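You operate a simulated robot arm through the tools that you are given. There is no shell and no other tool. Be economical: measure what you need, move in short steps, check, and stop when the job is done.

Carry out the task below with a simulated two-armed robot. There is one attempt and no reset: what you move stays moved.

TASK
Put one of the blue block sponges from the long wall shelf on the tower top. Take the pumice stone and leave it on the black dish. Fetch the green banded soap and set it on the notebook. The order is free. Set down upright: pumice stone, green banded soap.

The check looks at the end state, three seconds after you hand in, the way a careful person would. Anything else that was tipped, shoved, dropped, spilled or broken makes it a failure.

THE ROBOT
Two 7-joint arms with fingered hands on one trunk, on a base that drives. Base frame: it is fixed to the floor where the robot stands at the start and does not move with it; the origin is under the middle of the robot, x ahead of it, y to its left, z up. Units: mm, rad, N and s.
The left shoulder is at the start at [139, 125, 1179], the right one opposite. With the tool pointing down near the work surface each hand reaches from about 100 to 760 mm from the robot's upright axis, wherever it stands, measured 20 degrees to its own side. Places, roughly: black dish (13x11x4 cm) [-1300, 1500, 800]; green banded soap (8x3x6 cm) [500, 400, 900]; tower top [-2100, -1500, 1100]. Payload 3.7 kg a hand.
The tool frame of a hand sits at the grasp point between the pads (the TCP): z along the fingers, y along the line on which they close. The tips reach 25 mm beyond it. The gripper opens to 88 mm. The gripper's body begins 29 mm behind the TCP. The gripper is a hand of 5 fingers: y runs from the thumb to the fingers, the wrist lies at [-13, -97, -162] in the tool frame.
Orientation is that of the tool frame in the base frame, as [roll, pitch, yaw] about the fixed x, y, z axes, in that order (R = Rz(yaw) Ry(pitch) Rx(roll)). With the fingers straight down and the wrist toward the robot, the tool's x, y and z point along [0, 1, 0], [1, 0, 0] and [0, 0, -1] of the base frame.

THE INTERFACE
- The arms move only by the tool move_arm. It takes "left_commands", "right_commands" or both (then of equal length, played together; a hand with none holds still); each is text: rows parted by semicolons, each of 6 numbers parted by spaces: the turn, a rotation vector about the base's x, y, z in units of 6 degrees (1.0 is 6 degrees), then the shift along the base's x, y, z in units of 30 mm (1.0 is 30 mm). In form: rx ry rz x y z; .... A call has 1 to 10 rows; each row shifts and turns the commanded pose from where the row before left it. A call with a number of a shift or a turn outside -1 to 1 is refused whole. Rows are played at 5 a second. More than 50 mm and 0.15 rad between two rows, and nothing of the call is played. A pose out of reach is approached as far as the arm can. The call stops where the force on the tool passes 40 N (or 10 N more than at its start, if that is more) or the arm is blocked; 0.2 s more then pass. In this call time passes only in rows, and 0.2 s behind the last. It gives the time, the measured TCP pose, the force on the tool (base axes), the opening and the grip force at its end, in the units of the frame above (readings bear some noise), with the torque about the TCP (base axes, N m) and any sound that the robot's microphone picked up.
- Cameras (640 x 400 px; columns grow to the right, rows downward): "scene" is now at [229.1, -47.7, 1361.3]; the picture's right is [-0.50, -0.87, -0.00], its down [-0.23, 0.13, -0.96] and it looks along [0.84, -0.48, -0.27] (base axes); focal length 214 px, centre (320, 200). "left" rides on the left gripper at [-59, -79, -105] in its tool frame; the picture's right is [-0.73, -0.32, 0.61], its down [0.62, -0.68, 0.38] and it looks along [0.29, 0.66, 0.70] (tool axes); focal length 234 px, centre (320, 200). "right" rides on the right gripper at [59, -79, -105] in its tool frame; the picture's right is [-0.73, 0.32, -0.61], its down [-0.62, -0.68, 0.38] and it looks along [-0.29, 0.66, 0.70] (tool axes); focal length 234 px, centre (320, 200). There is no depth. A picture from a camera that has moved, and an enlarged one, comes with that camera's place and axes in the base frame and with its lens. The place of the scene camera against the robot may be out by one fixed shift of up to 12 mm in any direction.
- get_image(camera): a new picture of that camera. No time passes.
- slide_trunk(by): slides the trunk up (or, below 0, down) by that many mm; the arms and the scene camera ride with it, the base frame stays. It gives what a move gives, with no picture.
- base_move(legs): drives the robot by 1 to 6 legs, each [ahead, left, turn to the left] in mm, mm and rad, along the robot's own axes; the way and the turn of a leg run together, so that a leg with both is an arc; at most 1500 mm and 3.142 rad a leg. The arms and the cameras ride along, it lands a little off, and it stops where it bumps. It gives what a move gives.
- set_fingers(index, middle, ring, little, thumb_bend, thumb_turn, hand): sets how far each is bent, from 0 (flat) to 1 (curled in); at 0.3 the hand is open as for a grip, at 0.7 the pads meet at the TCP. One left out holds its place. A second passes; each finger stops where it meets its share of the squeeze, and holds until it gets a number again. It is the only way to open and close the hand. It gives what a move gives, with no picture; readings hold the bend of each and the force on index, middle, ring, little, thumb and palm. thumb_turn goes from beside the hand (0) to across from the fingers (1), as for a grip.
- head_to(pan, tilt): turns the head with the scene camera to pan (to the left, within 1.396 rad either way) and tilt (down, from -0.506 to 1.204), counted from straight ahead of the robot. It gives what a move gives.
- zoom(camera, box): a new picture of the part [left, top, right, bottom] of that camera's present view, enlarged. No time passes.
- sign_off(): hands the job in; it is judged then, once.

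Go step by step. Nothing tells you exact positions but the pictures and the camera data: compare them with the known pose of the tool, close in by small moves and look again before you grip or let go. The budget is 165 turns and 138 pictures, counting those below and the enlarged ones. Unless the task says otherwise, let go and move clear before handing in.

The tools are called after "Request:" as name(argument=value, ...) on one line, values as JSON. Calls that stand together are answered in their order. move_arm: Moves the arms, as the interface text tells. Its arguments: {"type":"object","properties":{"left_commands":{"type":"string"},"right_commands":{"type":"string"}},"required":[]} The other tools are called the same way: slide_trunk (by) slides the trunk up or down; set_fingers (index, middle, ring, little, thumb_bend, thumb_turn, hand) moves the fingers one by one; base_move (legs) drives the base; head_to (pan, tilt) turns the head that bears the scene camera; get_image (camera) takes a picture; zoom (camera, box) takes an enlarged picture of a part of a camera's view; sign_off () hands the job in.

At the start:

```text
time_s: 0.0
left_eef_pos: [387.9, 487.4, 1221.9]
left_tcp_rot: [3.141, 0.0, 1.57]
left_ft_force: [-0.5, 0.2, -0.6]
left_ft_torque: [0.01, -0.01, 0.01]
left_opening: 87.6
left_grasp_force: 0.1
left_shape: jaw
left_bend: [0.3, 0.3, 0.3, 0.3, 0.3, 0.98]
left_finger forces: [0.0, 0.0, 0.0, 0.0, 0.0, 0.1]
right_eef_pos: [429.6, 64.9, 1208.4]
right_tcp_rot: [-3.129, 0.01, 1.564]
right_ft_force: [1.3, 0.1, -0.2]
right_ft_torque: [0.0, -0.04, 0.01]
right_opening: 87.4
right_grasp_force: 0.0
right_shape: jaw
right_bend: [0.3, 0.3, 0.3, 0.3, 0.3, 0.98]
right_finger forces: [0.1, 0.1, 0.0, 0.0, 0.0, 0.0]
trunk travel left (down, up): [-200.0, 215.0]
robot x, y, heading: [-0.7, 1.1, 0.004]
head pan, tilt: [-1.4, 1.159]
```

scene: 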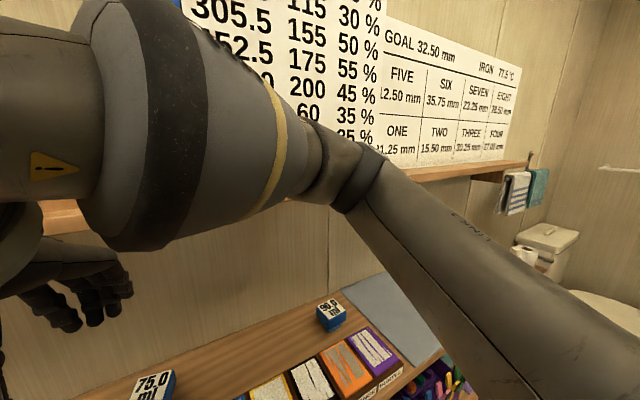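
right: 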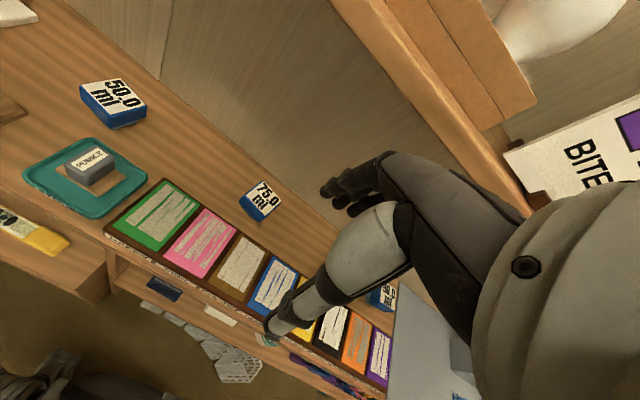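
left: 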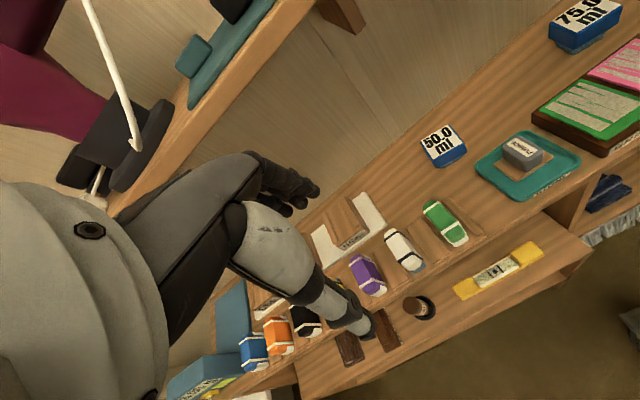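

I see a wall shelf/bench ahead with soaps, a pumice stone on a teal tray, and blue blocks. I first look around with the head.

Request:
head_to(pan=0.3, tilt=0.6)

Request:
get_image(camera="scene")

```text
time_s: 1.7
left_eef_pos: [388.1, 487.0, 1222.2]
left_tcp_rot: [3.141, 0.001, 1.57]
left_ft_force: [-0.1, 0.0, 0.0]
left_ft_torque: [-0.01, 0.02, 0.02]
left_opening: 87.6
left_grasp_force: 0.1
left_shape: jaw
left_bend: [0.3, 0.3, 0.3, 0.3, 0.3, 0.98]
left_finger forces: [0.0, 0.0, 0.0, 0.0, 0.0, 0.0]
right_eef_pos: [428.9, 64.1, 1208.4]
right_tcp_rot: [-3.131, 0.009, 1.563]
right_ft_force: [0.6, 0.8, 0.6]
right_ft_torque: [0.04, 0.01, 0.03]
right_opening: 87.6
right_grasp_force: 0.0
right_shape: jaw
right_bend: [0.3, 0.3, 0.3, 0.3, 0.3, 0.98]
right_finger forces: [0.1, 0.1, 0.0, 0.0, 0.0, 0.0]
trunk travel left (down, up): [-200.0, 215.0]
robot x, y, heading: [-4.9, -0.7, -0.002]
head pan, tilt: [0.3, 0.6]
```

```text
134 pictures are left
camera scene: at [232.4, 24.9, 1331.1], right [0.3, -0.96, 0.0], down [-0.54, -0.17, -0.82], along [0.79, 0.24, -0.57], focal length 214 px, centre (320, 200)
```

scene: 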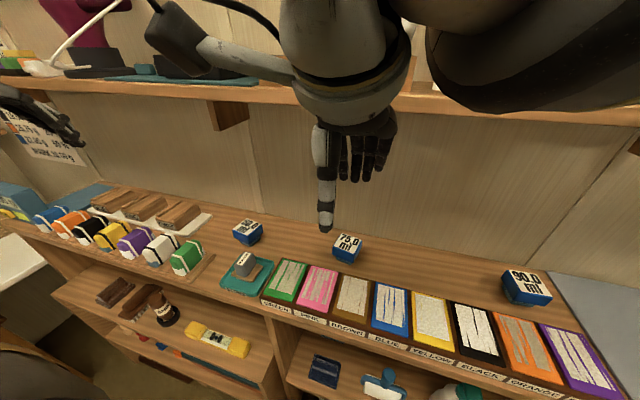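

I see the shelf with banded soaps on the left, the pumice stone on a tray in the middle and three blue blocks. I zoom to confirm.

Request:
zoom(camera="scene", box=[20, 170, 300, 345])

Request:
zoom(camera="scene", box=[220, 200, 460, 350])

```text
2.29 times, centred on (160, 258) of scene
camera zoom: at [232.4, 24.9, 1331.1], right [0.3, -0.96, 0.0], down [-0.54, -0.17, -0.82], along [0.79, 0.24, -0.57], focal length 490 px, centre (686, 69)
```

zoom: 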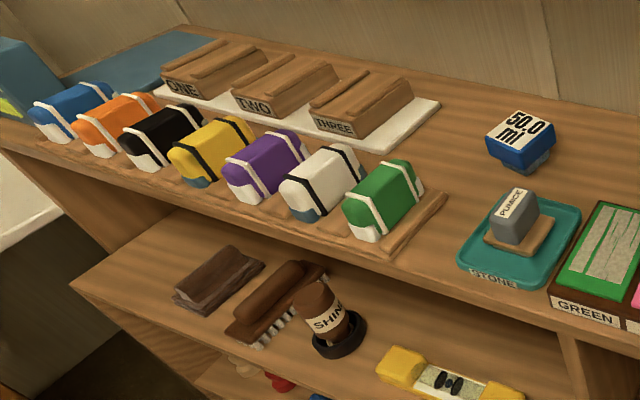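

```text
2.67 times, centred on (340, 275) of scene
camera zoom: at [232.4, 24.9, 1331.1], right [0.3, -0.96, 0.0], down [-0.54, -0.17, -0.82], along [0.79, 0.24, -0.57], focal length 572 px, centre (267, 0)
```

zoom: 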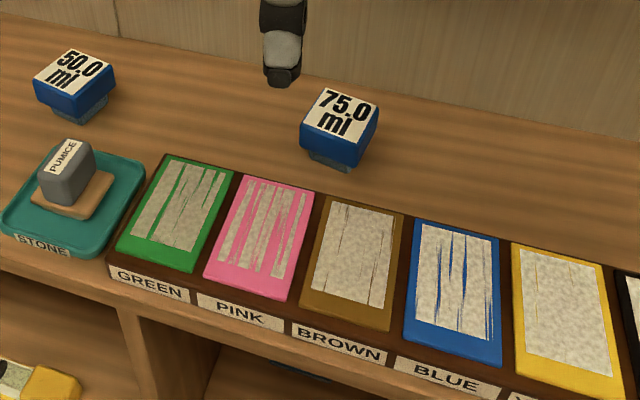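

The green soap stands at the right end of a soap row, as told. The blue "ml" items look like stoppers/bottles rather than sponges, so I look at the upper wall shelf and the rest of the room.

Request:
head_to(pan=1.2, tilt=0.3)

Request:
get_image(camera="scene")

Request:
head_to(pan=-1.0, tilt=0.5)

Request:
get_image(camera="scene")

```text
time_s: 2.9
left_eef_pos: [387.1, 486.0, 1221.0]
left_tcp_rot: [3.141, 0.001, 1.572]
left_ft_force: [-0.3, -0.7, 0.3]
left_ft_torque: [-0.01, 0.01, 0.0]
left_opening: 87.6
left_grasp_force: 0.1
left_shape: jaw
left_bend: [0.3, 0.3, 0.3, 0.3, 0.3, 0.98]
left_finger forces: [0.0, 0.0, 0.1, 0.1, 0.0, 0.0]
right_eef_pos: [429.2, 64.1, 1208.7]
right_tcp_rot: [-3.128, 0.012, 1.562]
right_ft_force: [0.0, 0.1, 0.4]
right_ft_torque: [-0.02, 0.0, 0.01]
right_opening: 87.6
right_grasp_force: 0.2
right_shape: jaw
right_bend: [0.3, 0.3, 0.3, 0.3, 0.3, 0.98]
right_finger forces: [0.0, 0.0, 0.0, 0.0, 0.0, 0.0]
trunk travel left (down, up): [-200.0, 215.0]
robot x, y, heading: [0.0, 1.9, 0.002]
head pan, tilt: [1.201, 0.3]
```

```text
131 pictures are left
camera scene: at [217.4, 61.4, 1358.1], right [0.67, -0.74, 0.0], down [-0.22, -0.2, -0.95], along [0.71, 0.64, -0.3], focal length 214 px, centre (320, 200)
```

scene: 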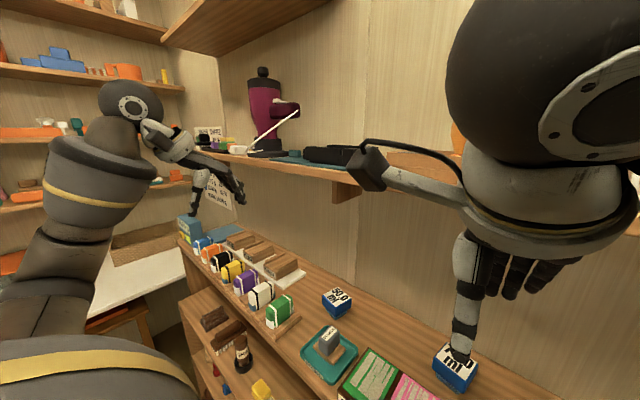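

```text
time_s: 5.0
left_eef_pos: [387.9, 487.2, 1221.4]
left_tcp_rot: [-3.141, 0.001, 1.57]
left_ft_force: [-0.2, 0.0, 0.6]
left_ft_torque: [-0.02, -0.01, -0.02]
left_opening: 87.8
left_grasp_force: 0.1
left_shape: jaw
left_bend: [0.3, 0.3, 0.3, 0.3, 0.3, 0.98]
left_finger forces: [0.1, 0.0, 0.0, 0.1, 0.0, 0.0]
right_eef_pos: [431.3, 63.2, 1207.8]
right_tcp_rot: [-3.125, 0.011, 1.554]
right_ft_force: [-0.6, 0.9, 0.3]
right_ft_torque: [0.0, 0.02, 0.04]
right_opening: 87.7
right_grasp_force: 0.0
right_shape: jaw
right_bend: [0.3, 0.3, 0.3, 0.3, 0.3, 0.98]
right_finger forces: [0.0, 0.0, 0.0, 0.1, 0.0, 0.0]
trunk travel left (down, up): [-200.0, 215.0]
robot x, y, heading: [-1.7, -1.6, 0.001]
head pan, tilt: [-1.0, 0.499]
```

```text
130 pictures are left
camera scene: at [229.9, -42.8, 1343.8], right [-0.45, -0.89, 0.0], down [-0.39, 0.2, -0.9], along [0.8, -0.41, -0.44], focal length 214 px, centre (320, 200)
```

scene: 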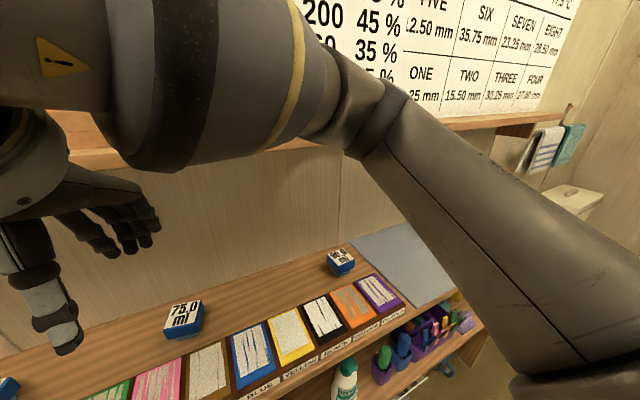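

The stretched camera shows more shelves to the left; I need a room survey. I back off a little and turn step by step to look.

Request:
base_move(legs=[[-350, 0, 0]])

Request:
head_to(pan=0, tilt=0.3)

Request:
get_image(camera="scene")

Request:
base_move(legs=[[0, 0, 1.57]])

Request:
get_image(camera="scene")

```text
time_s: 7.3
left_eef_pos: [39.1, 486.2, 1221.7]
left_tcp_rot: [-3.141, -0.001, 1.571]
left_ft_force: [0.0, 0.6, 0.3]
left_ft_torque: [0.01, 0.01, 0.03]
left_opening: 87.7
left_grasp_force: 0.1
left_shape: jaw
left_bend: [0.3, 0.3, 0.3, 0.3, 0.3, 0.98]
left_finger forces: [0.0, 0.1, 0.1, 0.0, 0.0, 0.1]
right_eef_pos: [81.1, 63.2, 1208.7]
right_tcp_rot: [-3.128, 0.009, 1.557]
right_ft_force: [-0.2, 0.0, -0.3]
right_ft_torque: [0.01, -0.03, 0.01]
right_opening: 87.8
right_grasp_force: 0.0
right_shape: jaw
right_bend: [0.3, 0.3, 0.3, 0.3, 0.3, 0.98]
right_finger forces: [0.1, 0.1, 0.1, 0.1, 0.0, 0.0]
trunk travel left (down, up): [-200.0, 215.0]
robot x, y, heading: [-345.9, 0.4, 0.002]
head pan, tilt: [-1.0, 0.499]
```

```text
time_s: 8.5
left_eef_pos: [38.6, 487.5, 1221.2]
left_tcp_rot: [3.14, 0.001, 1.571]
left_ft_force: [-0.2, 0.2, 0.6]
left_ft_torque: [0.02, 0.01, 0.0]
left_opening: 87.9
left_grasp_force: 0.1
left_shape: jaw
left_bend: [0.3, 0.3, 0.3, 0.3, 0.3, 0.98]
left_finger forces: [0.1, 0.0, 0.0, 0.0, 0.1, 0.1]
right_eef_pos: [82.7, 63.1, 1208.9]
right_tcp_rot: [-3.128, 0.009, 1.554]
right_ft_force: [0.1, 0.4, 0.3]
right_ft_torque: [-0.02, -0.02, -0.01]
right_opening: 87.7
right_grasp_force: 0.1
right_shape: jaw
right_bend: [0.3, 0.3, 0.3, 0.3, 0.3, 0.98]
right_finger forces: [0.1, 0.1, 0.1, 0.0, 0.1, 0.0]
trunk travel left (down, up): [-200.0, 215.0]
robot x, y, heading: [-348.9, 0.4, -0.004]
head pan, tilt: [0.0, 0.3]
```

```text
129 pictures are left
camera scene: at [-106.4, -1.2, 1358.6], right [0.0, -1.0, 0.0], down [-0.3, 0.0, -0.96], along [0.96, 0.0, -0.3], focal length 214 px, centre (320, 200)
```

scene: 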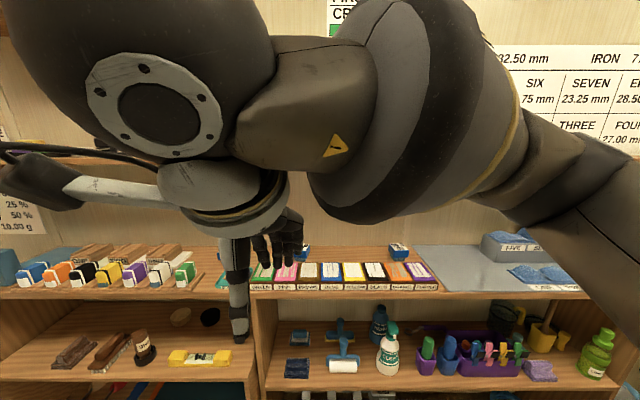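

```text
time_s: 12.8
left_eef_pos: [-845.3, 374.0, 1222.0]
left_tcp_rot: [3.141, -0.002, -3.114]
left_ft_force: [0.4, -0.1, 1.1]
left_ft_torque: [-0.01, 0.0, 0.02]
left_opening: 87.9
left_grasp_force: 0.1
left_shape: jaw
left_bend: [0.3, 0.3, 0.3, 0.3, 0.3, 0.98]
left_finger forces: [0.0, 0.0, 0.0, 0.0, 0.0, 0.1]
right_eef_pos: [-422.6, 428.6, 1210.2]
right_tcp_rot: [-3.127, 0.009, -3.13]
right_ft_force: [-0.6, 1.1, 0.0]
right_ft_torque: [0.0, -0.01, 0.0]
right_opening: 87.8
right_grasp_force: 0.0
right_shape: jaw
right_bend: [0.3, 0.3, 0.3, 0.3, 0.3, 0.98]
right_finger forces: [0.0, 0.0, 0.0, 0.0, 0.1, 0.1]
trunk travel left (down, up): [-200.0, 215.0]
robot x, y, heading: [-350.4, 0.2, 1.599]
head pan, tilt: [0.0, 0.3]
```

```text
128 pictures are left
camera scene: at [-357.6, 243.0, 1358.6], right [1.0, 0.03, 0.0], down [0.01, -0.3, -0.96], along [-0.03, 0.95, -0.3], focal length 214 px, centre (320, 200)
```

scene: 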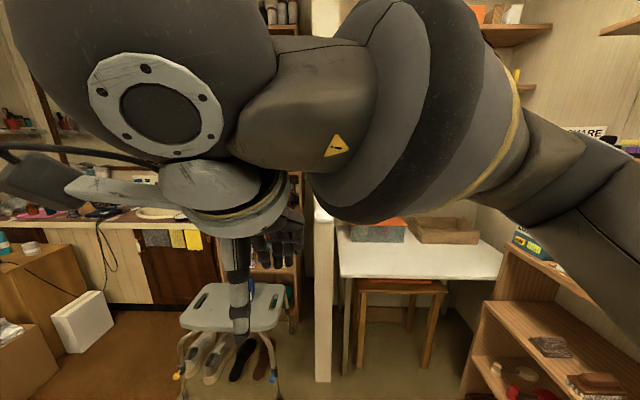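

The right arm blocks the view. I lower both arms and take the right hand outwards.

Request:
move_arm(left_commands="0 0 0 0 0 -1; 0 0 0 0 0 -1; 0 0 0 0 0 -1; 0 0 0 0 0 -1; 0 0 0 0 0 -1; 0 0 0 0 0 -1; 0 0 0 0 0 -1; 0 0 0 0 0 -1; 0 0 0 0 0 -1; 0 0 0 0 0 -1", right_commands="0 0 0 1 0 -1; 0 0 0 1 0 -1; 0 0 0 1 0 -1; 0 0 0 1 0 -1; 0 0 0 1 0 -1; 0 0 0 1 0 -1; 0 0 0 1 0 -1; 0 0 0 1 0 -1; 0 0 0 1 0 -1; 0 0 0 1 0 -1")

Request:
get_image(camera="scene")

```text
time_s: 15.0
left_eef_pos: [-843.4, 373.6, 922.8]
left_tcp_rot: [-3.141, 0.001, -3.115]
left_ft_force: [-0.1, 0.2, -0.2]
left_ft_torque: [0.01, -0.01, 0.02]
left_opening: 87.6
left_grasp_force: 0.0
left_shape: jaw
left_bend: [0.3, 0.3, 0.3, 0.3, 0.3, 0.98]
left_finger forces: [0.0, 0.1, 0.0, 0.0, 0.1, 0.0]
right_eef_pos: [-150.4, 491.7, 918.7]
right_tcp_rot: [-3.129, 0.01, -3.13]
right_ft_force: [-0.4, -0.4, 0.9]
right_ft_torque: [0.01, 0.01, -0.01]
right_opening: 87.8
right_grasp_force: 0.1
right_shape: jaw
right_bend: [0.3, 0.3, 0.3, 0.3, 0.3, 0.98]
right_finger forces: [0.1, 0.0, 0.0, 0.1, 0.0, 0.0]
right hand out of reach, approached as far as the arm can: row 4, 5, 6, 7, 8
trunk travel left (down, up): [-200.0, 215.0]
robot x, y, heading: [-349.5, 1.4, 1.601]
head pan, tilt: [0.0, 0.3]
```

```text
127 pictures are left
camera scene: at [-357.0, 242.8, 1358.7], right [1.0, 0.03, 0.0], down [0.01, -0.3, -0.96], along [-0.03, 0.95, -0.3], focal length 214 px, centre (320, 200)
```

scene: 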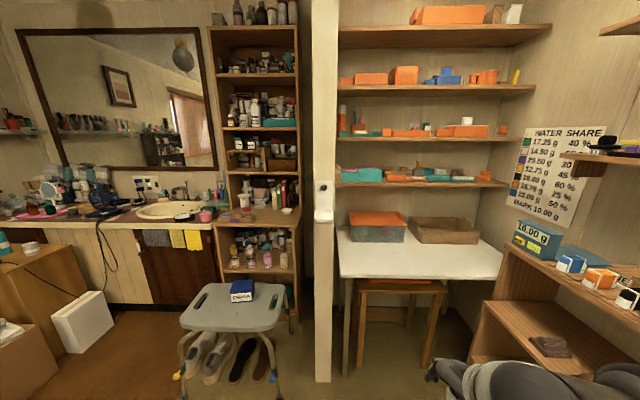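

Clear view now. A further blue block is on the stool (a decoy); the dish should be on the vanity near the sink. I zoom there and keep surveying.

Request:
zoom(camera="scene", box=[0, 150, 320, 350])

Request:
base_move(legs=[[0, 0, 1.4]])

Request:
get_image(camera="scene")

Request:
base_move(legs=[[0, 0, 1.0]])

Request:
get_image(camera="scene")

```text
2.00 times, centred on (160, 250) of scene
camera zoom: at [-357.0, 242.8, 1358.7], right [1.0, 0.03, 0.0], down [0.01, -0.3, -0.96], along [-0.03, 0.95, -0.3], focal length 429 px, centre (640, 100)
```

zoom: 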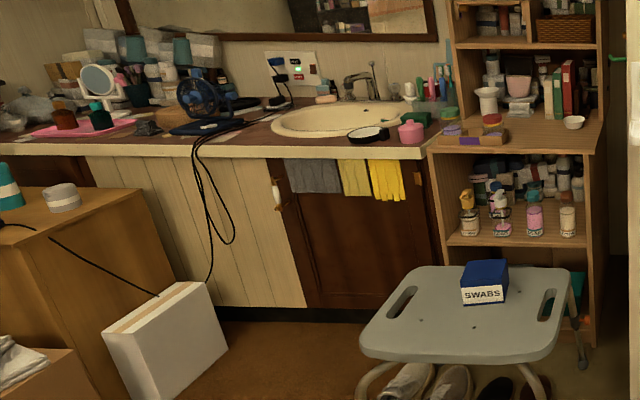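

```text
time_s: 18.3
left_eef_pos: [-860.3, -338.8, 922.0]
left_tcp_rot: [-3.139, 0.001, -1.897]
left_ft_force: [0.2, 0.8, 0.4]
left_ft_torque: [0.03, 0.01, 0.0]
left_opening: 87.9
left_grasp_force: 0.1
left_shape: jaw
left_bend: [0.3, 0.3, 0.3, 0.3, 0.3, 0.98]
left_finger forces: [0.1, 0.1, 0.0, 0.0, 0.0, 0.0]
right_eef_pos: [-749.7, 345.9, 919.7]
right_tcp_rot: [-3.128, 0.007, -1.885]
right_ft_force: [0.4, -0.1, -0.5]
right_ft_torque: [-0.01, -0.03, -0.01]
right_opening: 88.0
right_grasp_force: 0.0
right_shape: jaw
right_bend: [0.3, 0.3, 0.3, 0.3, 0.3, 0.98]
right_finger forces: [0.0, 0.0, 0.1, 0.0, 0.0, 0.0]
trunk travel left (down, up): [-200.0, 215.0]
robot x, y, heading: [-345.8, 0.5, 2.843]
head pan, tilt: [0.0, 0.3]
stopped in leg 1: the robot was blocked; the commanded pose is now the measured one
```

```text
125 pictures are left
camera scene: at [-584.1, 73.5, 1358.6], right [0.29, 0.96, 0.0], down [0.28, -0.09, -0.96], along [-0.91, 0.28, -0.3], focal length 214 px, centre (320, 200)
```

scene: 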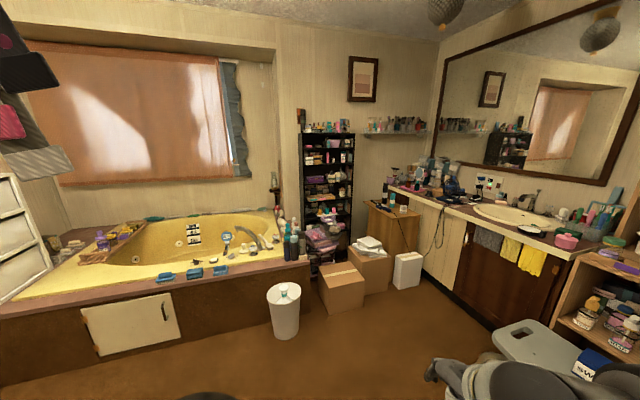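

```text
time_s: 19.1
left_eef_pos: [-858.3, -336.9, 921.3]
left_tcp_rot: [-3.139, 0.004, -1.899]
left_ft_force: [-0.4, -1.1, 0.8]
left_ft_torque: [-0.01, -0.02, 0.02]
left_opening: 87.9
left_grasp_force: 0.0
left_shape: jaw
left_bend: [0.3, 0.3, 0.3, 0.3, 0.3, 0.98]
left_finger forces: [0.1, 0.0, 0.1, 0.0, 0.1, 0.1]
right_eef_pos: [-754.4, 343.1, 919.1]
right_tcp_rot: [-3.127, 0.005, -1.872]
right_ft_force: [-0.1, -0.2, -0.5]
right_ft_torque: [-0.03, 0.0, 0.04]
right_opening: 87.8
right_grasp_force: 0.1
right_shape: jaw
right_bend: [0.3, 0.3, 0.3, 0.3, 0.3, 0.98]
right_finger forces: [0.1, 0.0, 0.0, 0.1, 0.1, 0.0]
trunk travel left (down, up): [-200.0, 215.0]
robot x, y, heading: [-347.8, 2.1, 2.851]
head pan, tilt: [0.0, 0.3]
stopped in leg 1: the robot was blocked; the commanded pose is now the measured one
```

```text
124 pictures are left
camera scene: at [-585.6, 72.4, 1358.5], right [0.28, 0.96, 0.0], down [0.28, -0.09, -0.95], along [-0.92, 0.27, -0.3], focal length 214 px, centre (320, 200)
```

scene: 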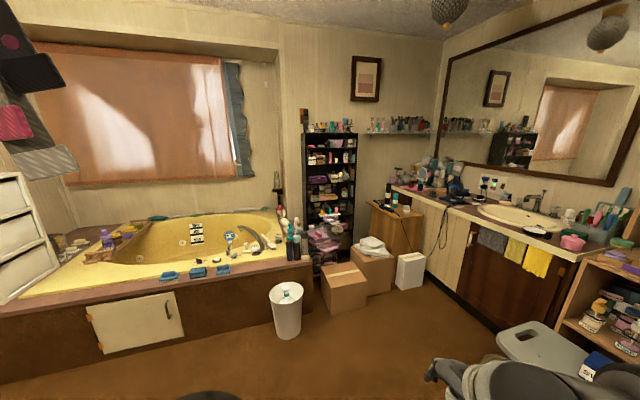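

I bumped something on turning; I look to the left with the head to see what.

Request:
head_to(pan=1.39, tilt=0.5)

Request:
get_image(camera="scene")

Request:
get_image(camera="left")

```text
time_s: 20.7
left_eef_pos: [-857.8, -338.8, 922.1]
left_tcp_rot: [-3.138, 0.004, -1.893]
left_ft_force: [0.0, -0.6, -0.8]
left_ft_torque: [-0.01, 0.02, 0.01]
left_opening: 87.8
left_grasp_force: 0.2
left_shape: jaw
left_bend: [0.3, 0.3, 0.3, 0.3, 0.3, 0.98]
left_finger forces: [0.0, 0.1, 0.1, 0.0, 0.1, 0.1]
right_eef_pos: [-756.2, 343.5, 918.1]
right_tcp_rot: [-3.126, 0.005, -1.872]
right_ft_force: [0.2, 1.0, 0.1]
right_ft_torque: [-0.03, -0.01, 0.05]
right_opening: 88.0
right_grasp_force: 0.1
right_shape: jaw
right_bend: [0.3, 0.3, 0.3, 0.3, 0.3, 0.98]
right_finger forces: [0.0, 0.0, 0.1, 0.0, 0.1, 0.0]
trunk travel left (down, up): [-200.0, 215.0]
robot x, y, heading: [-344.2, -0.3, 2.858]
head pan, tilt: [1.389, 0.499]
```

```text
123 pictures are left
camera scene: at [-537.8, -34.4, 1340.1], right [-0.89, 0.45, 0.0], down [0.22, 0.42, -0.88], along [-0.4, -0.78, -0.48], focal length 214 px, centre (320, 200)
```

scene: 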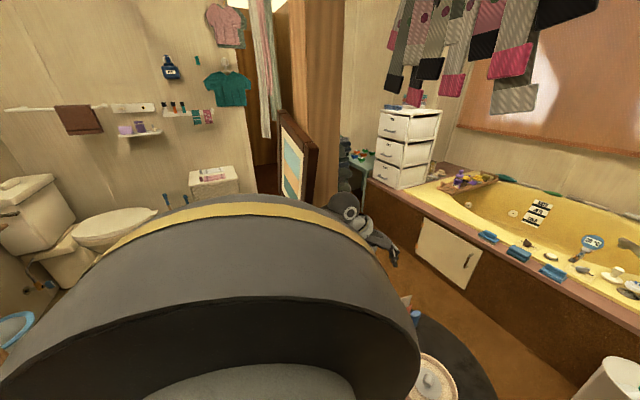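

```text
122 pictures are left
camera left: at [-765.5, -307.7, 1026.3], right [0.54, 0.59, -0.6], down [0.45, -0.81, -0.38], along [-0.71, -0.07, -0.7], focal length 234 px, centre (320, 200)
```

left: 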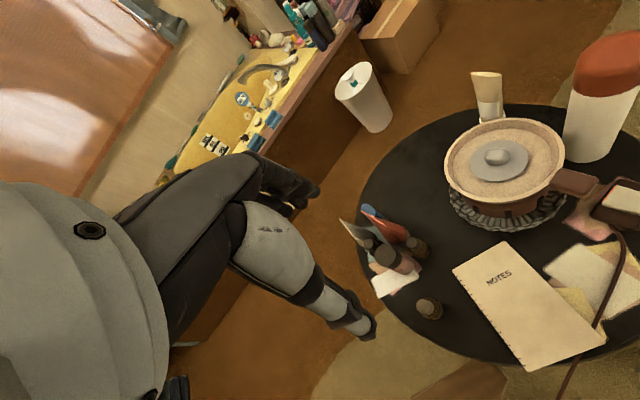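

The notebook ("NOTES") lies on a round black table right beside me. I look down at it to see what is near me before moving more.

Request:
head_to(pan=0.5, tilt=1.1)

Request:
get_image(camera="scene")

```text
time_s: 21.9
left_eef_pos: [-857.7, -339.8, 921.8]
left_tcp_rot: [-3.139, 0.001, -1.894]
left_ft_force: [0.3, -0.1, 0.6]
left_ft_torque: [-0.02, 0.02, 0.01]
left_opening: 87.5
left_grasp_force: 0.1
left_shape: jaw
left_bend: [0.3, 0.3, 0.3, 0.3, 0.3, 0.98]
left_finger forces: [0.0, 0.0, 0.0, 0.0, 0.1, 0.1]
right_eef_pos: [-755.3, 342.5, 919.3]
right_tcp_rot: [-3.125, 0.006, -1.873]
right_ft_force: [0.1, 0.3, -0.8]
right_ft_torque: [0.02, 0.0, 0.03]
right_opening: 88.0
right_grasp_force: 0.0
right_shape: jaw
right_bend: [0.3, 0.3, 0.3, 0.3, 0.3, 0.98]
right_finger forces: [0.1, 0.1, 0.0, 0.1, 0.2, 0.0]
trunk travel left (down, up): [-200.0, 215.0]
robot x, y, heading: [-348.1, 3.2, 2.86]
head pan, tilt: [0.499, 1.1]
```

```text
121 pictures are left
camera scene: at [-558.8, 30.9, 1293.5], right [-0.24, 0.97, 0.0], down [0.86, 0.21, -0.47], along [-0.46, -0.12, -0.88], focal length 214 px, centre (320, 200)
```

scene: 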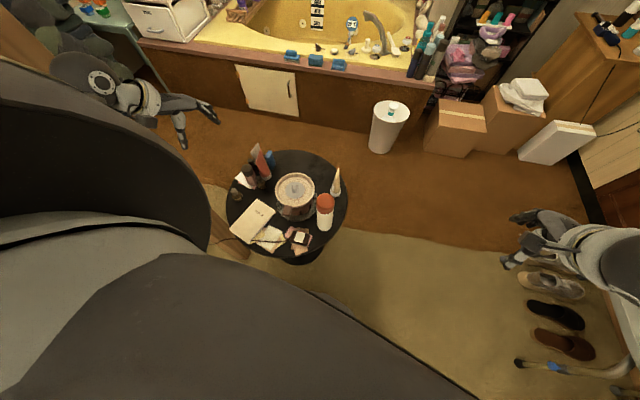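

Table with notebook is around (-895,-190) radius ~240, z≈550. I look further left/down to see what blocks the turn.

Request:
zoom(camera="scene", box=[190, 140, 370, 270])

Request:
head_to(pan=1.39, tilt=1.15)

Request:
get_image(camera="scene")

```text
3.08 times, centred on (280, 205) of scene
camera zoom: at [-558.8, 30.9, 1293.5], right [-0.24, 0.97, 0.0], down [0.86, 0.21, -0.47], along [-0.46, -0.12, -0.88], focal length 660 px, centre (443, 185)
```

zoom: 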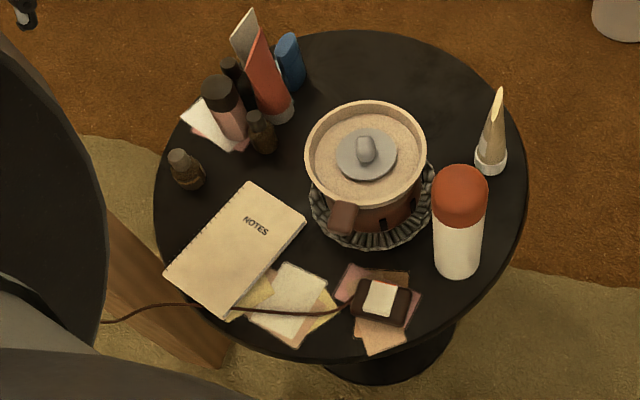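

```text
time_s: 23.0
left_eef_pos: [-857.6, -338.0, 921.2]
left_tcp_rot: [-3.138, 0.001, -1.892]
left_ft_force: [0.3, -0.5, -0.6]
left_ft_torque: [0.0, 0.03, -0.02]
left_opening: 87.9
left_grasp_force: 0.0
left_shape: jaw
left_bend: [0.3, 0.3, 0.3, 0.3, 0.3, 0.98]
left_finger forces: [0.0, 0.0, 0.1, 0.0, 0.0, 0.0]
right_eef_pos: [-755.6, 342.7, 918.2]
right_tcp_rot: [-3.125, 0.006, -1.871]
right_ft_force: [0.4, -0.2, -0.7]
right_ft_torque: [0.05, -0.01, 0.0]
right_opening: 87.8
right_grasp_force: 0.1
right_shape: jaw
right_bend: [0.3, 0.3, 0.3, 0.3, 0.3, 0.98]
right_finger forces: [0.0, 0.0, 0.0, 0.1, 0.1, 0.0]
trunk travel left (down, up): [-200.0, 215.0]
robot x, y, heading: [-349.4, 1.8, 2.858]
head pan, tilt: [1.389, 1.15]
```

```text
119 pictures are left
camera scene: at [-523.2, -6.4, 1289.3], right [-0.89, 0.45, 0.0], down [0.41, 0.81, -0.41], along [-0.18, -0.37, -0.91], focal length 214 px, centre (320, 200)
```

scene: 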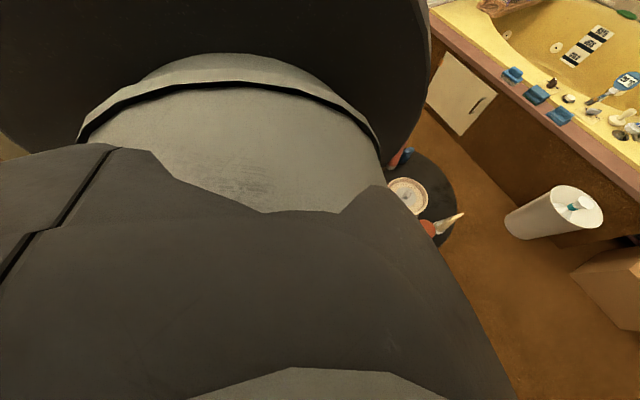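

A wooden plank-like thing (chair?) lies left of the table, likely what my left elbow met. I turn back a bit and raise the left hand for a view.

Request:
base_move(legs=[[0, 0, -0.7]])

Request:
head_to(pan=1.39, tilt=0.7)

Request:
get_image(camera="scene")

Request:
get_image(camera="left")

```text
time_s: 25.3
left_eef_pos: [-957.9, 69.9, 920.7]
left_tcp_rot: [-3.14, 0.002, -2.597]
left_ft_force: [0.5, 0.2, 0.1]
left_ft_torque: [0.0, -0.02, 0.04]
left_opening: 87.7
left_grasp_force: 0.1
left_shape: jaw
left_bend: [0.3, 0.3, 0.3, 0.3, 0.3, 0.98]
left_finger forces: [0.0, 0.0, 0.0, 0.1, 0.0, 0.0]
right_eef_pos: [-439.1, 524.1, 919.7]
right_tcp_rot: [-3.126, 0.008, -2.574]
right_ft_force: [-1.0, 0.2, -0.8]
right_ft_torque: [0.02, 0.02, -0.03]
right_opening: 87.9
right_grasp_force: 0.1
right_shape: jaw
right_bend: [0.3, 0.3, 0.3, 0.3, 0.3, 0.98]
right_finger forces: [0.0, 0.0, 0.0, 0.0, 0.1, 0.1]
trunk travel left (down, up): [-200.0, 215.0]
robot x, y, heading: [-349.3, 4.6, 2.152]
head pan, tilt: [1.389, 1.15]
```

```text
time_s: 26.2
left_eef_pos: [-958.1, 71.1, 921.4]
left_tcp_rot: [-3.14, 0.004, -2.596]
left_ft_force: [0.0, -0.2, 0.6]
left_ft_torque: [-0.04, -0.01, -0.02]
left_opening: 87.7
left_grasp_force: 0.0
left_shape: jaw
left_bend: [0.3, 0.3, 0.3, 0.3, 0.3, 0.98]
left_finger forces: [0.1, 0.0, 0.1, 0.0, 0.0, 0.0]
right_eef_pos: [-438.3, 524.2, 919.3]
right_tcp_rot: [-3.128, 0.007, -2.575]
right_ft_force: [0.2, -0.2, 0.2]
right_ft_torque: [0.04, -0.01, 0.0]
right_opening: 87.9
right_grasp_force: 0.1
right_shape: jaw
right_bend: [0.3, 0.3, 0.3, 0.3, 0.3, 0.98]
right_finger forces: [0.0, 0.0, 0.0, 0.1, 0.0, 0.0]
trunk travel left (down, up): [-200.0, 215.0]
robot x, y, heading: [-348.7, 1.6, 2.157]
head pan, tilt: [1.389, 0.7]
```

```text
118 pictures are left
camera scene: at [-511.5, 94.2, 1322.4], right [-0.39, 0.92, 0.0], down [0.59, 0.25, -0.76], along [-0.7, -0.3, -0.64], focal length 214 px, centre (320, 200)
```

scene: 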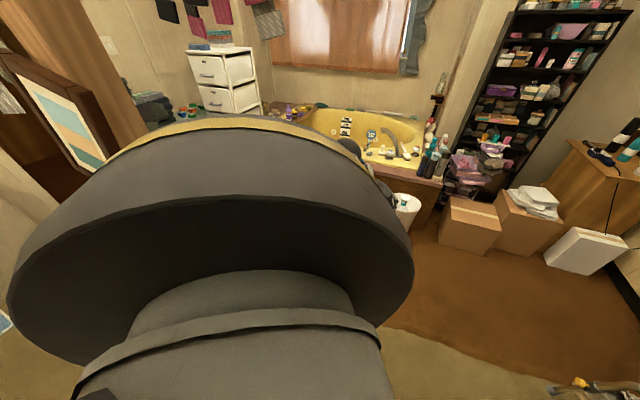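

```text
117 pictures are left
camera left: at [-868.2, 34.0, 1026.2], right [0.79, 0.1, -0.6], down [-0.18, -0.91, -0.38], along [-0.59, 0.41, -0.7], focal length 234 px, centre (320, 200)
```

left: 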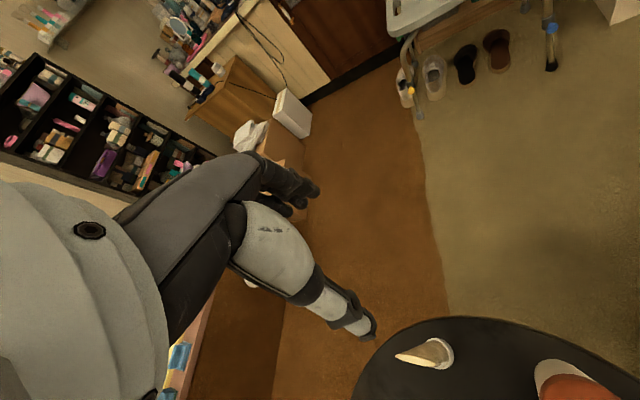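

The left arm hides that side. I turn the other way round, looking at the bench's right half and the rest on the way.

Request:
head_to(pan=0, tilt=0.45)

Request:
base_move(legs=[[0, 0, -2.2]])

Request:
get_image(camera="scene")

Request:
base_move(legs=[[0, 0, -1.1]])

Request:
get_image(camera="scene")

```text
time_s: 27.8
left_eef_pos: [-959.9, 70.4, 921.7]
left_tcp_rot: [-3.139, 0.004, -2.598]
left_ft_force: [-0.3, -0.1, 0.0]
left_ft_torque: [-0.03, 0.01, 0.01]
left_opening: 87.9
left_grasp_force: 0.1
left_shape: jaw
left_bend: [0.3, 0.3, 0.3, 0.3, 0.3, 0.98]
left_finger forces: [0.1, 0.0, 0.0, 0.1, 0.1, 0.0]
right_eef_pos: [-438.5, 524.5, 919.5]
right_tcp_rot: [-3.126, 0.007, -2.577]
right_ft_force: [-0.3, -0.4, 0.1]
right_ft_torque: [-0.03, -0.03, 0.01]
right_opening: 87.7
right_grasp_force: 0.0
right_shape: jaw
right_bend: [0.3, 0.3, 0.3, 0.3, 0.3, 0.98]
right_finger forces: [0.0, 0.0, 0.0, 0.1, 0.0, 0.0]
trunk travel left (down, up): [-200.0, 215.0]
robot x, y, heading: [-344.4, 5.8, 2.15]
head pan, tilt: [0.0, 0.45]
```

```text
time_s: 33.5
left_eef_pos: [87.9, 436.6, 921.3]
left_tcp_rot: [-3.14, 0.003, 1.442]
left_ft_force: [0.8, -0.4, 0.3]
left_ft_torque: [-0.01, -0.02, 0.0]
left_opening: 87.8
left_grasp_force: 0.1
left_shape: jaw
left_bend: [0.3, 0.3, 0.3, 0.3, 0.3, 0.98]
left_finger forces: [0.0, 0.0, 0.0, 0.0, 0.0, 0.2]
right_eef_pos: [116.6, -252.3, 919.5]
right_tcp_rot: [-3.128, 0.007, 1.461]
right_ft_force: [0.6, 0.7, 0.6]
right_ft_torque: [0.01, 0.02, 0.01]
right_opening: 87.7
right_grasp_force: 0.0
right_shape: jaw
right_bend: [0.3, 0.3, 0.3, 0.3, 0.3, 0.98]
right_finger forces: [0.0, 0.0, 0.1, 0.0, 0.0, 0.0]
trunk travel left (down, up): [-200.0, 215.0]
robot x, y, heading: [-347.5, 1.0, -0.101]
head pan, tilt: [0.0, 0.45]
```

```text
116 pictures are left
camera scene: at [-108.4, -22.2, 1344.7], right [-0.09, -1.0, 0.0], down [-0.43, 0.04, -0.9], along [0.9, -0.08, -0.44], focal length 214 px, centre (320, 200)
```

scene: 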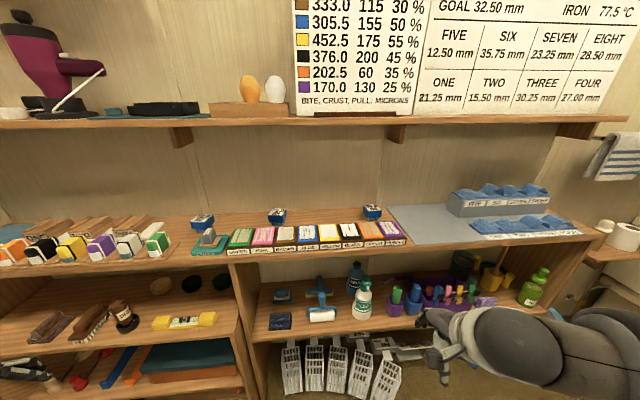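

```text
time_s: 36.2
left_eef_pos: [262.2, -110.1, 919.9]
left_tcp_rot: [-3.141, 0.006, 0.471]
left_ft_force: [1.0, 0.1, -0.3]
left_ft_torque: [-0.02, 0.02, -0.04]
left_opening: 87.8
left_grasp_force: 0.1
left_shape: jaw
left_bend: [0.3, 0.3, 0.3, 0.3, 0.3, 0.98]
left_finger forces: [0.0, 0.0, 0.0, 0.0, 0.0, 0.0]
right_eef_pos: [-279.7, -522.6, 924.0]
right_tcp_rot: [-3.139, -0.003, 0.513]
right_ft_force: [-0.5, -0.3, 0.4]
right_ft_torque: [0.01, 0.0, -0.02]
right_opening: 87.7
right_grasp_force: 0.0
right_shape: jaw
right_bend: [0.3, 0.3, 0.3, 0.3, 0.3, 0.98]
right_finger forces: [0.0, 0.0, 0.1, 0.0, 0.1, 0.0]
trunk travel left (down, up): [-200.0, 215.0]
robot x, y, heading: [-347.3, 1.0, -1.069]
head pan, tilt: [0.0, 0.45]
stopped in leg 1: the robot was blocked; the commanded pose is now the measured one
```

```text
115 pictures are left
camera scene: at [-226.1, -211.2, 1344.6], right [-0.87, -0.49, 0.0], down [-0.21, 0.38, -0.9], along [0.44, -0.79, -0.44], focal length 214 px, centre (320, 200)
```

scene: 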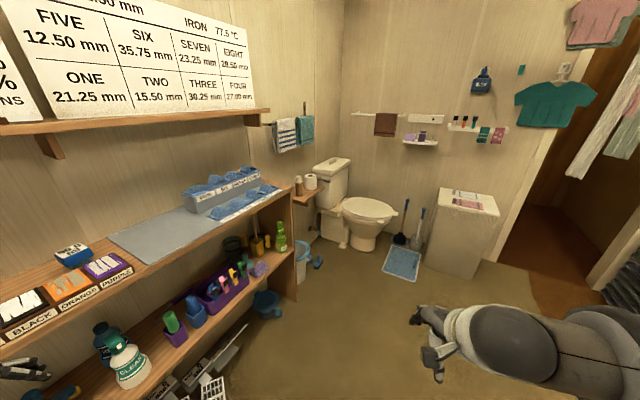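

Blocked again, so something stands around (-700,-450). I look to the right with the head.

Request:
head_to(pan=-1.39, tilt=0.6)

Request:
get_image(camera="scene")

Request:
get_image(camera="right")

```text
time_s: 37.8
left_eef_pos: [262.4, -111.6, 917.9]
left_tcp_rot: [-3.136, 0.009, 0.468]
left_ft_force: [0.3, 0.4, 0.0]
left_ft_torque: [-0.01, -0.01, 0.01]
left_opening: 87.8
left_grasp_force: 0.0
left_shape: jaw
left_bend: [0.3, 0.3, 0.3, 0.3, 0.3, 0.98]
left_finger forces: [0.0, 0.0, 0.0, 0.0, 0.0, 0.0]
right_eef_pos: [-281.8, -522.7, 921.9]
right_tcp_rot: [-3.134, -0.002, 0.507]
right_ft_force: [0.3, 0.2, 0.3]
right_ft_torque: [0.0, 0.0, 0.03]
right_opening: 87.8
right_grasp_force: 0.0
right_shape: jaw
right_bend: [0.3, 0.3, 0.3, 0.3, 0.3, 0.98]
right_finger forces: [0.0, 0.0, 0.0, 0.1, 0.0, 0.1]
trunk travel left (down, up): [-200.0, 215.0]
robot x, y, heading: [-348.2, 2.8, -1.07]
head pan, tilt: [-1.389, 0.6]
```

```text
114 pictures are left
camera scene: at [-337.5, -188.1, 1331.0], right [-0.63, 0.77, 0.0], down [0.43, 0.36, -0.83], along [-0.64, -0.52, -0.56], focal length 214 px, centre (320, 200)
```

scene: 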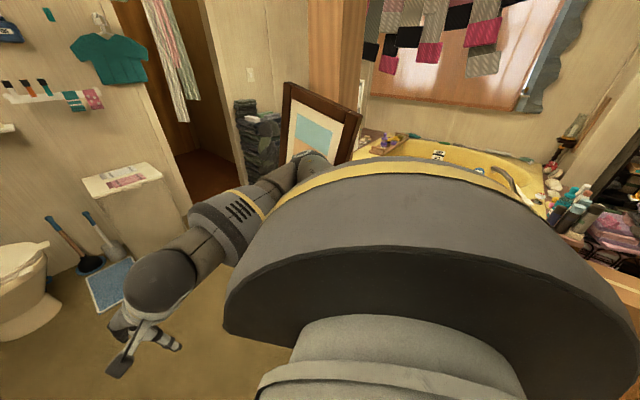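

```text
113 pictures are left
camera right: at [-267.4, -425.6, 1027.6], right [-0.48, -0.64, 0.6], down [-0.88, 0.29, -0.38], along [0.07, -0.71, -0.7], focal length 234 px, centre (320, 200)
```

right: 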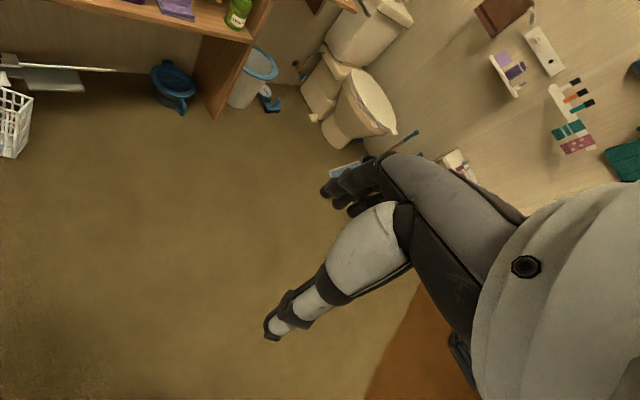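

The blocker is a framed board standing near (-650,-450). I turn back to face the bench and study candidates for the "blue block sponge".

Request:
head_to(pan=0, tilt=0.4)

Request:
base_move(legs=[[0, 0, 1.07]])

Request:
zoom(camera="scene", box=[230, 180, 450, 330])

Request:
zoom(camera="scene", box=[0, 0, 320, 200])

Request:
zoom(camera="scene", box=[400, 150, 640, 300])

```text
time_s: 39.3
left_eef_pos: [263.2, -112.0, 917.6]
left_tcp_rot: [-3.138, 0.008, 0.469]
left_ft_force: [-0.7, 0.1, -0.9]
left_ft_torque: [-0.03, 0.04, -0.01]
left_opening: 88.0
left_grasp_force: 0.1
left_shape: jaw
left_bend: [0.3, 0.3, 0.3, 0.3, 0.3, 0.98]
left_finger forces: [0.0, 0.0, 0.1, 0.0, 0.0, 0.0]
right_eef_pos: [-280.5, -522.2, 922.2]
right_tcp_rot: [-3.135, -0.003, 0.509]
right_ft_force: [-0.3, 0.1, 0.3]
right_ft_torque: [-0.02, 0.05, 0.01]
right_opening: 87.9
right_grasp_force: 0.0
right_shape: jaw
right_bend: [0.3, 0.3, 0.3, 0.3, 0.3, 0.98]
right_finger forces: [0.1, 0.0, 0.0, 0.0, 0.0, 0.0]
trunk travel left (down, up): [-200.0, 215.0]
robot x, y, heading: [-345.3, 0.9, -1.064]
head pan, tilt: [0.0, 0.4]
```

```text
time_s: 42.4
left_eef_pos: [36.4, 482.9, 921.4]
left_tcp_rot: [-3.139, 0.003, 1.553]
left_ft_force: [-1.4, -0.8, -0.5]
left_ft_torque: [0.0, 0.01, -0.01]
left_opening: 87.8
left_grasp_force: 0.1
left_shape: jaw
left_bend: [0.3, 0.3, 0.3, 0.3, 0.3, 0.98]
left_finger forces: [0.0, 0.1, 0.0, 0.1, 0.1, 0.0]
right_eef_pos: [146.4, -190.7, 922.9]
right_tcp_rot: [-3.137, -0.006, 1.589]
right_ft_force: [-0.3, -0.8, -1.6]
right_ft_torque: [0.02, -0.02, 0.0]
right_opening: 87.9
right_grasp_force: 0.2
right_shape: jaw
right_bend: [0.3, 0.3, 0.3, 0.3, 0.3, 0.98]
right_finger forces: [0.1, 0.0, 0.0, 0.0, 0.0, 0.1]
trunk travel left (down, up): [-200.0, 215.0]
robot x, y, heading: [-343.2, 0.7, 0.017]
head pan, tilt: [0.0, 0.4]
```

```text
2.67 times, centred on (340, 255) of scene
camera zoom: at [-105.5, 5.1, 1349.4], right [0.02, -1.0, 0.0], down [-0.39, -0.01, -0.92], along [0.92, 0.02, -0.39], focal length 572 px, centre (267, 53)
```

zoom: 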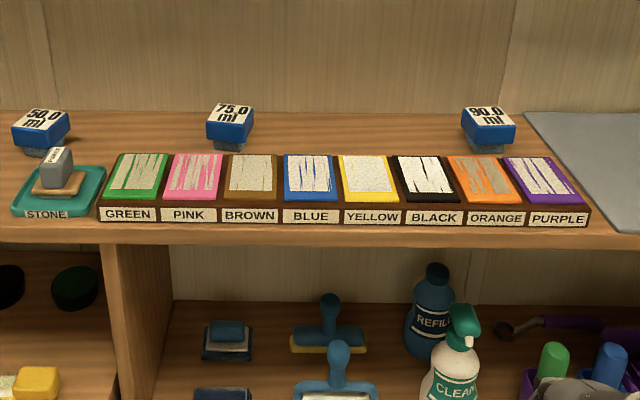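

```text
2.00 times, centred on (160, 100) of scene
camera zoom: at [-105.5, 5.1, 1349.4], right [0.02, -1.0, 0.0], down [-0.39, -0.01, -0.92], along [0.92, 0.02, -0.39], focal length 429 px, centre (640, 400)
```

zoom: 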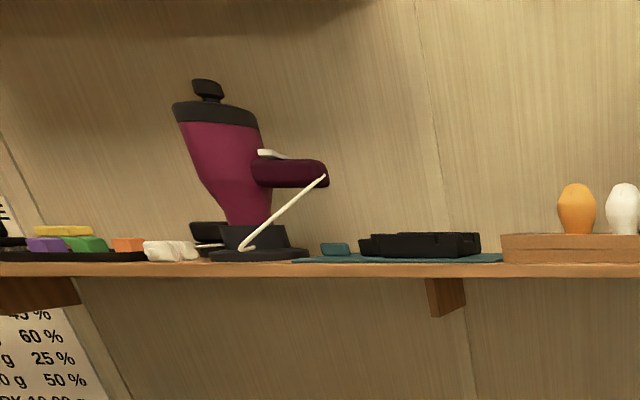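

```text
2.67 times, centred on (520, 225) of scene
camera zoom: at [-105.5, 5.1, 1349.4], right [0.02, -1.0, 0.0], down [-0.39, -0.01, -0.92], along [0.92, 0.02, -0.39], focal length 572 px, centre (-213, 133)
```

zoom: 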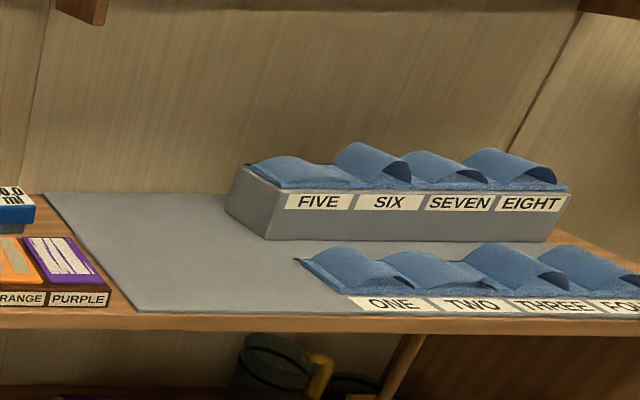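

The blue "ml" blocks with a narrower sponge foot are on the long shelf; those are the blue block sponges. Next: raise the hands and drive up in front of the green soap.

Request:
move_arm(left_commands="0 0 0 0 0 1; 0 0 0 0 0 1; 0 0 0 0 0 1; 0 0 0 0 0 1; 0 0 0 0 0 1; 0 0 0 0 0 1", right_commands="0 0 0 -1 0 1; 0 0 0 -1 0 1; 0 0 0 -1 0 1; 0 0 0 -1 0 1; 0 0 0 -1 0 1; 0 0 0 -1 0 1")

Request:
base_move(legs=[[0, 250, 0], [310, 0, 0]])

Request:
head_to(pan=0.3, tilt=0.8)

Request:
get_image(camera="scene")

Request:
get_image(camera="left")

```text
time_s: 43.8
left_eef_pos: [34.3, 484.3, 1101.2]
left_tcp_rot: [-3.139, 0.006, 1.553]
left_ft_force: [-0.3, 0.0, -0.1]
left_ft_torque: [0.02, 0.01, -0.05]
left_opening: 87.8
left_grasp_force: 0.1
left_shape: jaw
left_bend: [0.3, 0.3, 0.3, 0.3, 0.3, 0.98]
left_finger forces: [0.1, 0.0, 0.0, 0.0, 0.0, 0.0]
right_eef_pos: [130.3, -204.7, 1103.7]
right_tcp_rot: [-3.135, -0.004, 1.592]
right_ft_force: [-0.1, 0.6, -0.5]
right_ft_torque: [0.01, 0.03, -0.01]
right_opening: 87.7
right_grasp_force: 0.0
right_shape: jaw
right_bend: [0.3, 0.3, 0.3, 0.3, 0.3, 0.98]
right_finger forces: [0.0, 0.0, 0.1, 0.0, 0.0, 0.0]
right hand out of reach, approached as far as the arm can: row 1, 2, 3, 4, 5, 6
trunk travel left (down, up): [-200.0, 215.0]
robot x, y, heading: [-346.9, 5.6, 0.019]
head pan, tilt: [0.0, 0.4]
```

```text
time_s: 47.4
left_eef_pos: [334.2, 745.8, 1099.5]
left_tcp_rot: [-3.14, 0.004, 1.558]
left_ft_force: [-0.7, -0.3, -0.6]
left_ft_torque: [0.02, 0.0, 0.02]
left_opening: 87.9
left_grasp_force: 0.0
left_shape: jaw
left_bend: [0.3, 0.3, 0.3, 0.3, 0.3, 0.98]
left_finger forces: [0.0, 0.0, 0.0, 0.1, 0.0, 0.0]
right_eef_pos: [435.6, 58.6, 1102.6]
right_tcp_rot: [-3.133, -0.005, 1.599]
right_ft_force: [0.3, 1.1, -0.2]
right_ft_torque: [0.01, 0.01, 0.03]
right_opening: 87.7
right_grasp_force: 0.1
right_shape: jaw
right_bend: [0.3, 0.3, 0.3, 0.3, 0.3, 0.98]
right_finger forces: [0.0, 0.0, 0.0, 0.0, 0.0, 0.0]
trunk travel left (down, up): [-200.0, 215.0]
robot x, y, heading: [-47.5, 261.1, 0.023]
head pan, tilt: [0.0, 0.4]
```

```text
time_s: 48.2
left_eef_pos: [333.7, 746.3, 1100.3]
left_tcp_rot: [-3.141, 0.003, 1.561]
left_ft_force: [-0.3, 0.7, 0.4]
left_ft_torque: [0.02, -0.02, 0.01]
left_opening: 87.7
left_grasp_force: 0.0
left_shape: jaw
left_bend: [0.3, 0.3, 0.3, 0.3, 0.3, 0.98]
left_finger forces: [0.0, 0.0, 0.0, 0.0, 0.0, 0.1]
right_eef_pos: [434.1, 58.2, 1102.9]
right_tcp_rot: [-3.133, -0.006, 1.599]
right_ft_force: [-0.5, 0.4, 0.2]
right_ft_torque: [0.02, 0.01, 0.03]
right_opening: 87.9
right_grasp_force: 0.1
right_shape: jaw
right_bend: [0.3, 0.3, 0.3, 0.3, 0.3, 0.98]
right_finger forces: [0.1, 0.0, 0.0, 0.0, 0.0, 0.0]
trunk travel left (down, up): [-200.0, 215.0]
robot x, y, heading: [-44.5, 260.9, 0.026]
head pan, tilt: [0.3, 0.799]
```

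```text
109 pictures are left
camera scene: at [179.5, 289.9, 1314.3], right [0.32, -0.95, 0.0], down [-0.68, -0.23, -0.7], along [0.66, 0.22, -0.72], focal length 214 px, centre (320, 200)
```

scene: 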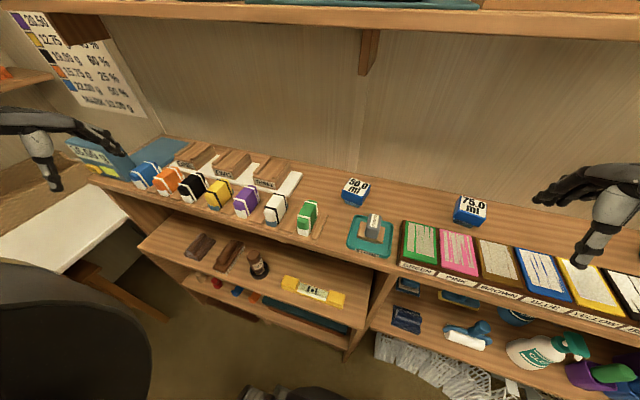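

```text
108 pictures are left
camera left: at [253.3, 689.6, 1205.5], right [-0.33, -0.73, -0.6], down [-0.68, 0.63, -0.38], along [0.66, 0.28, -0.7], focal length 234 px, centre (320, 200)
```

left: 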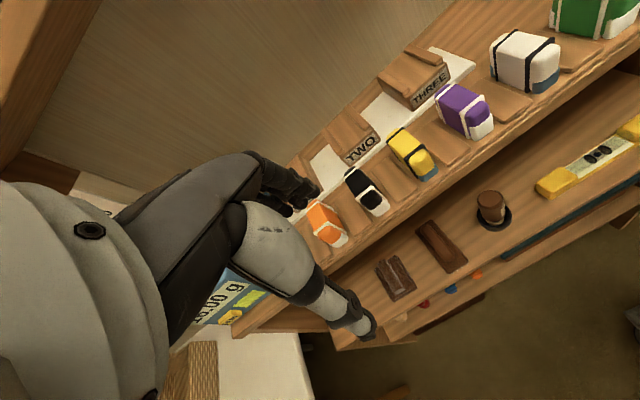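

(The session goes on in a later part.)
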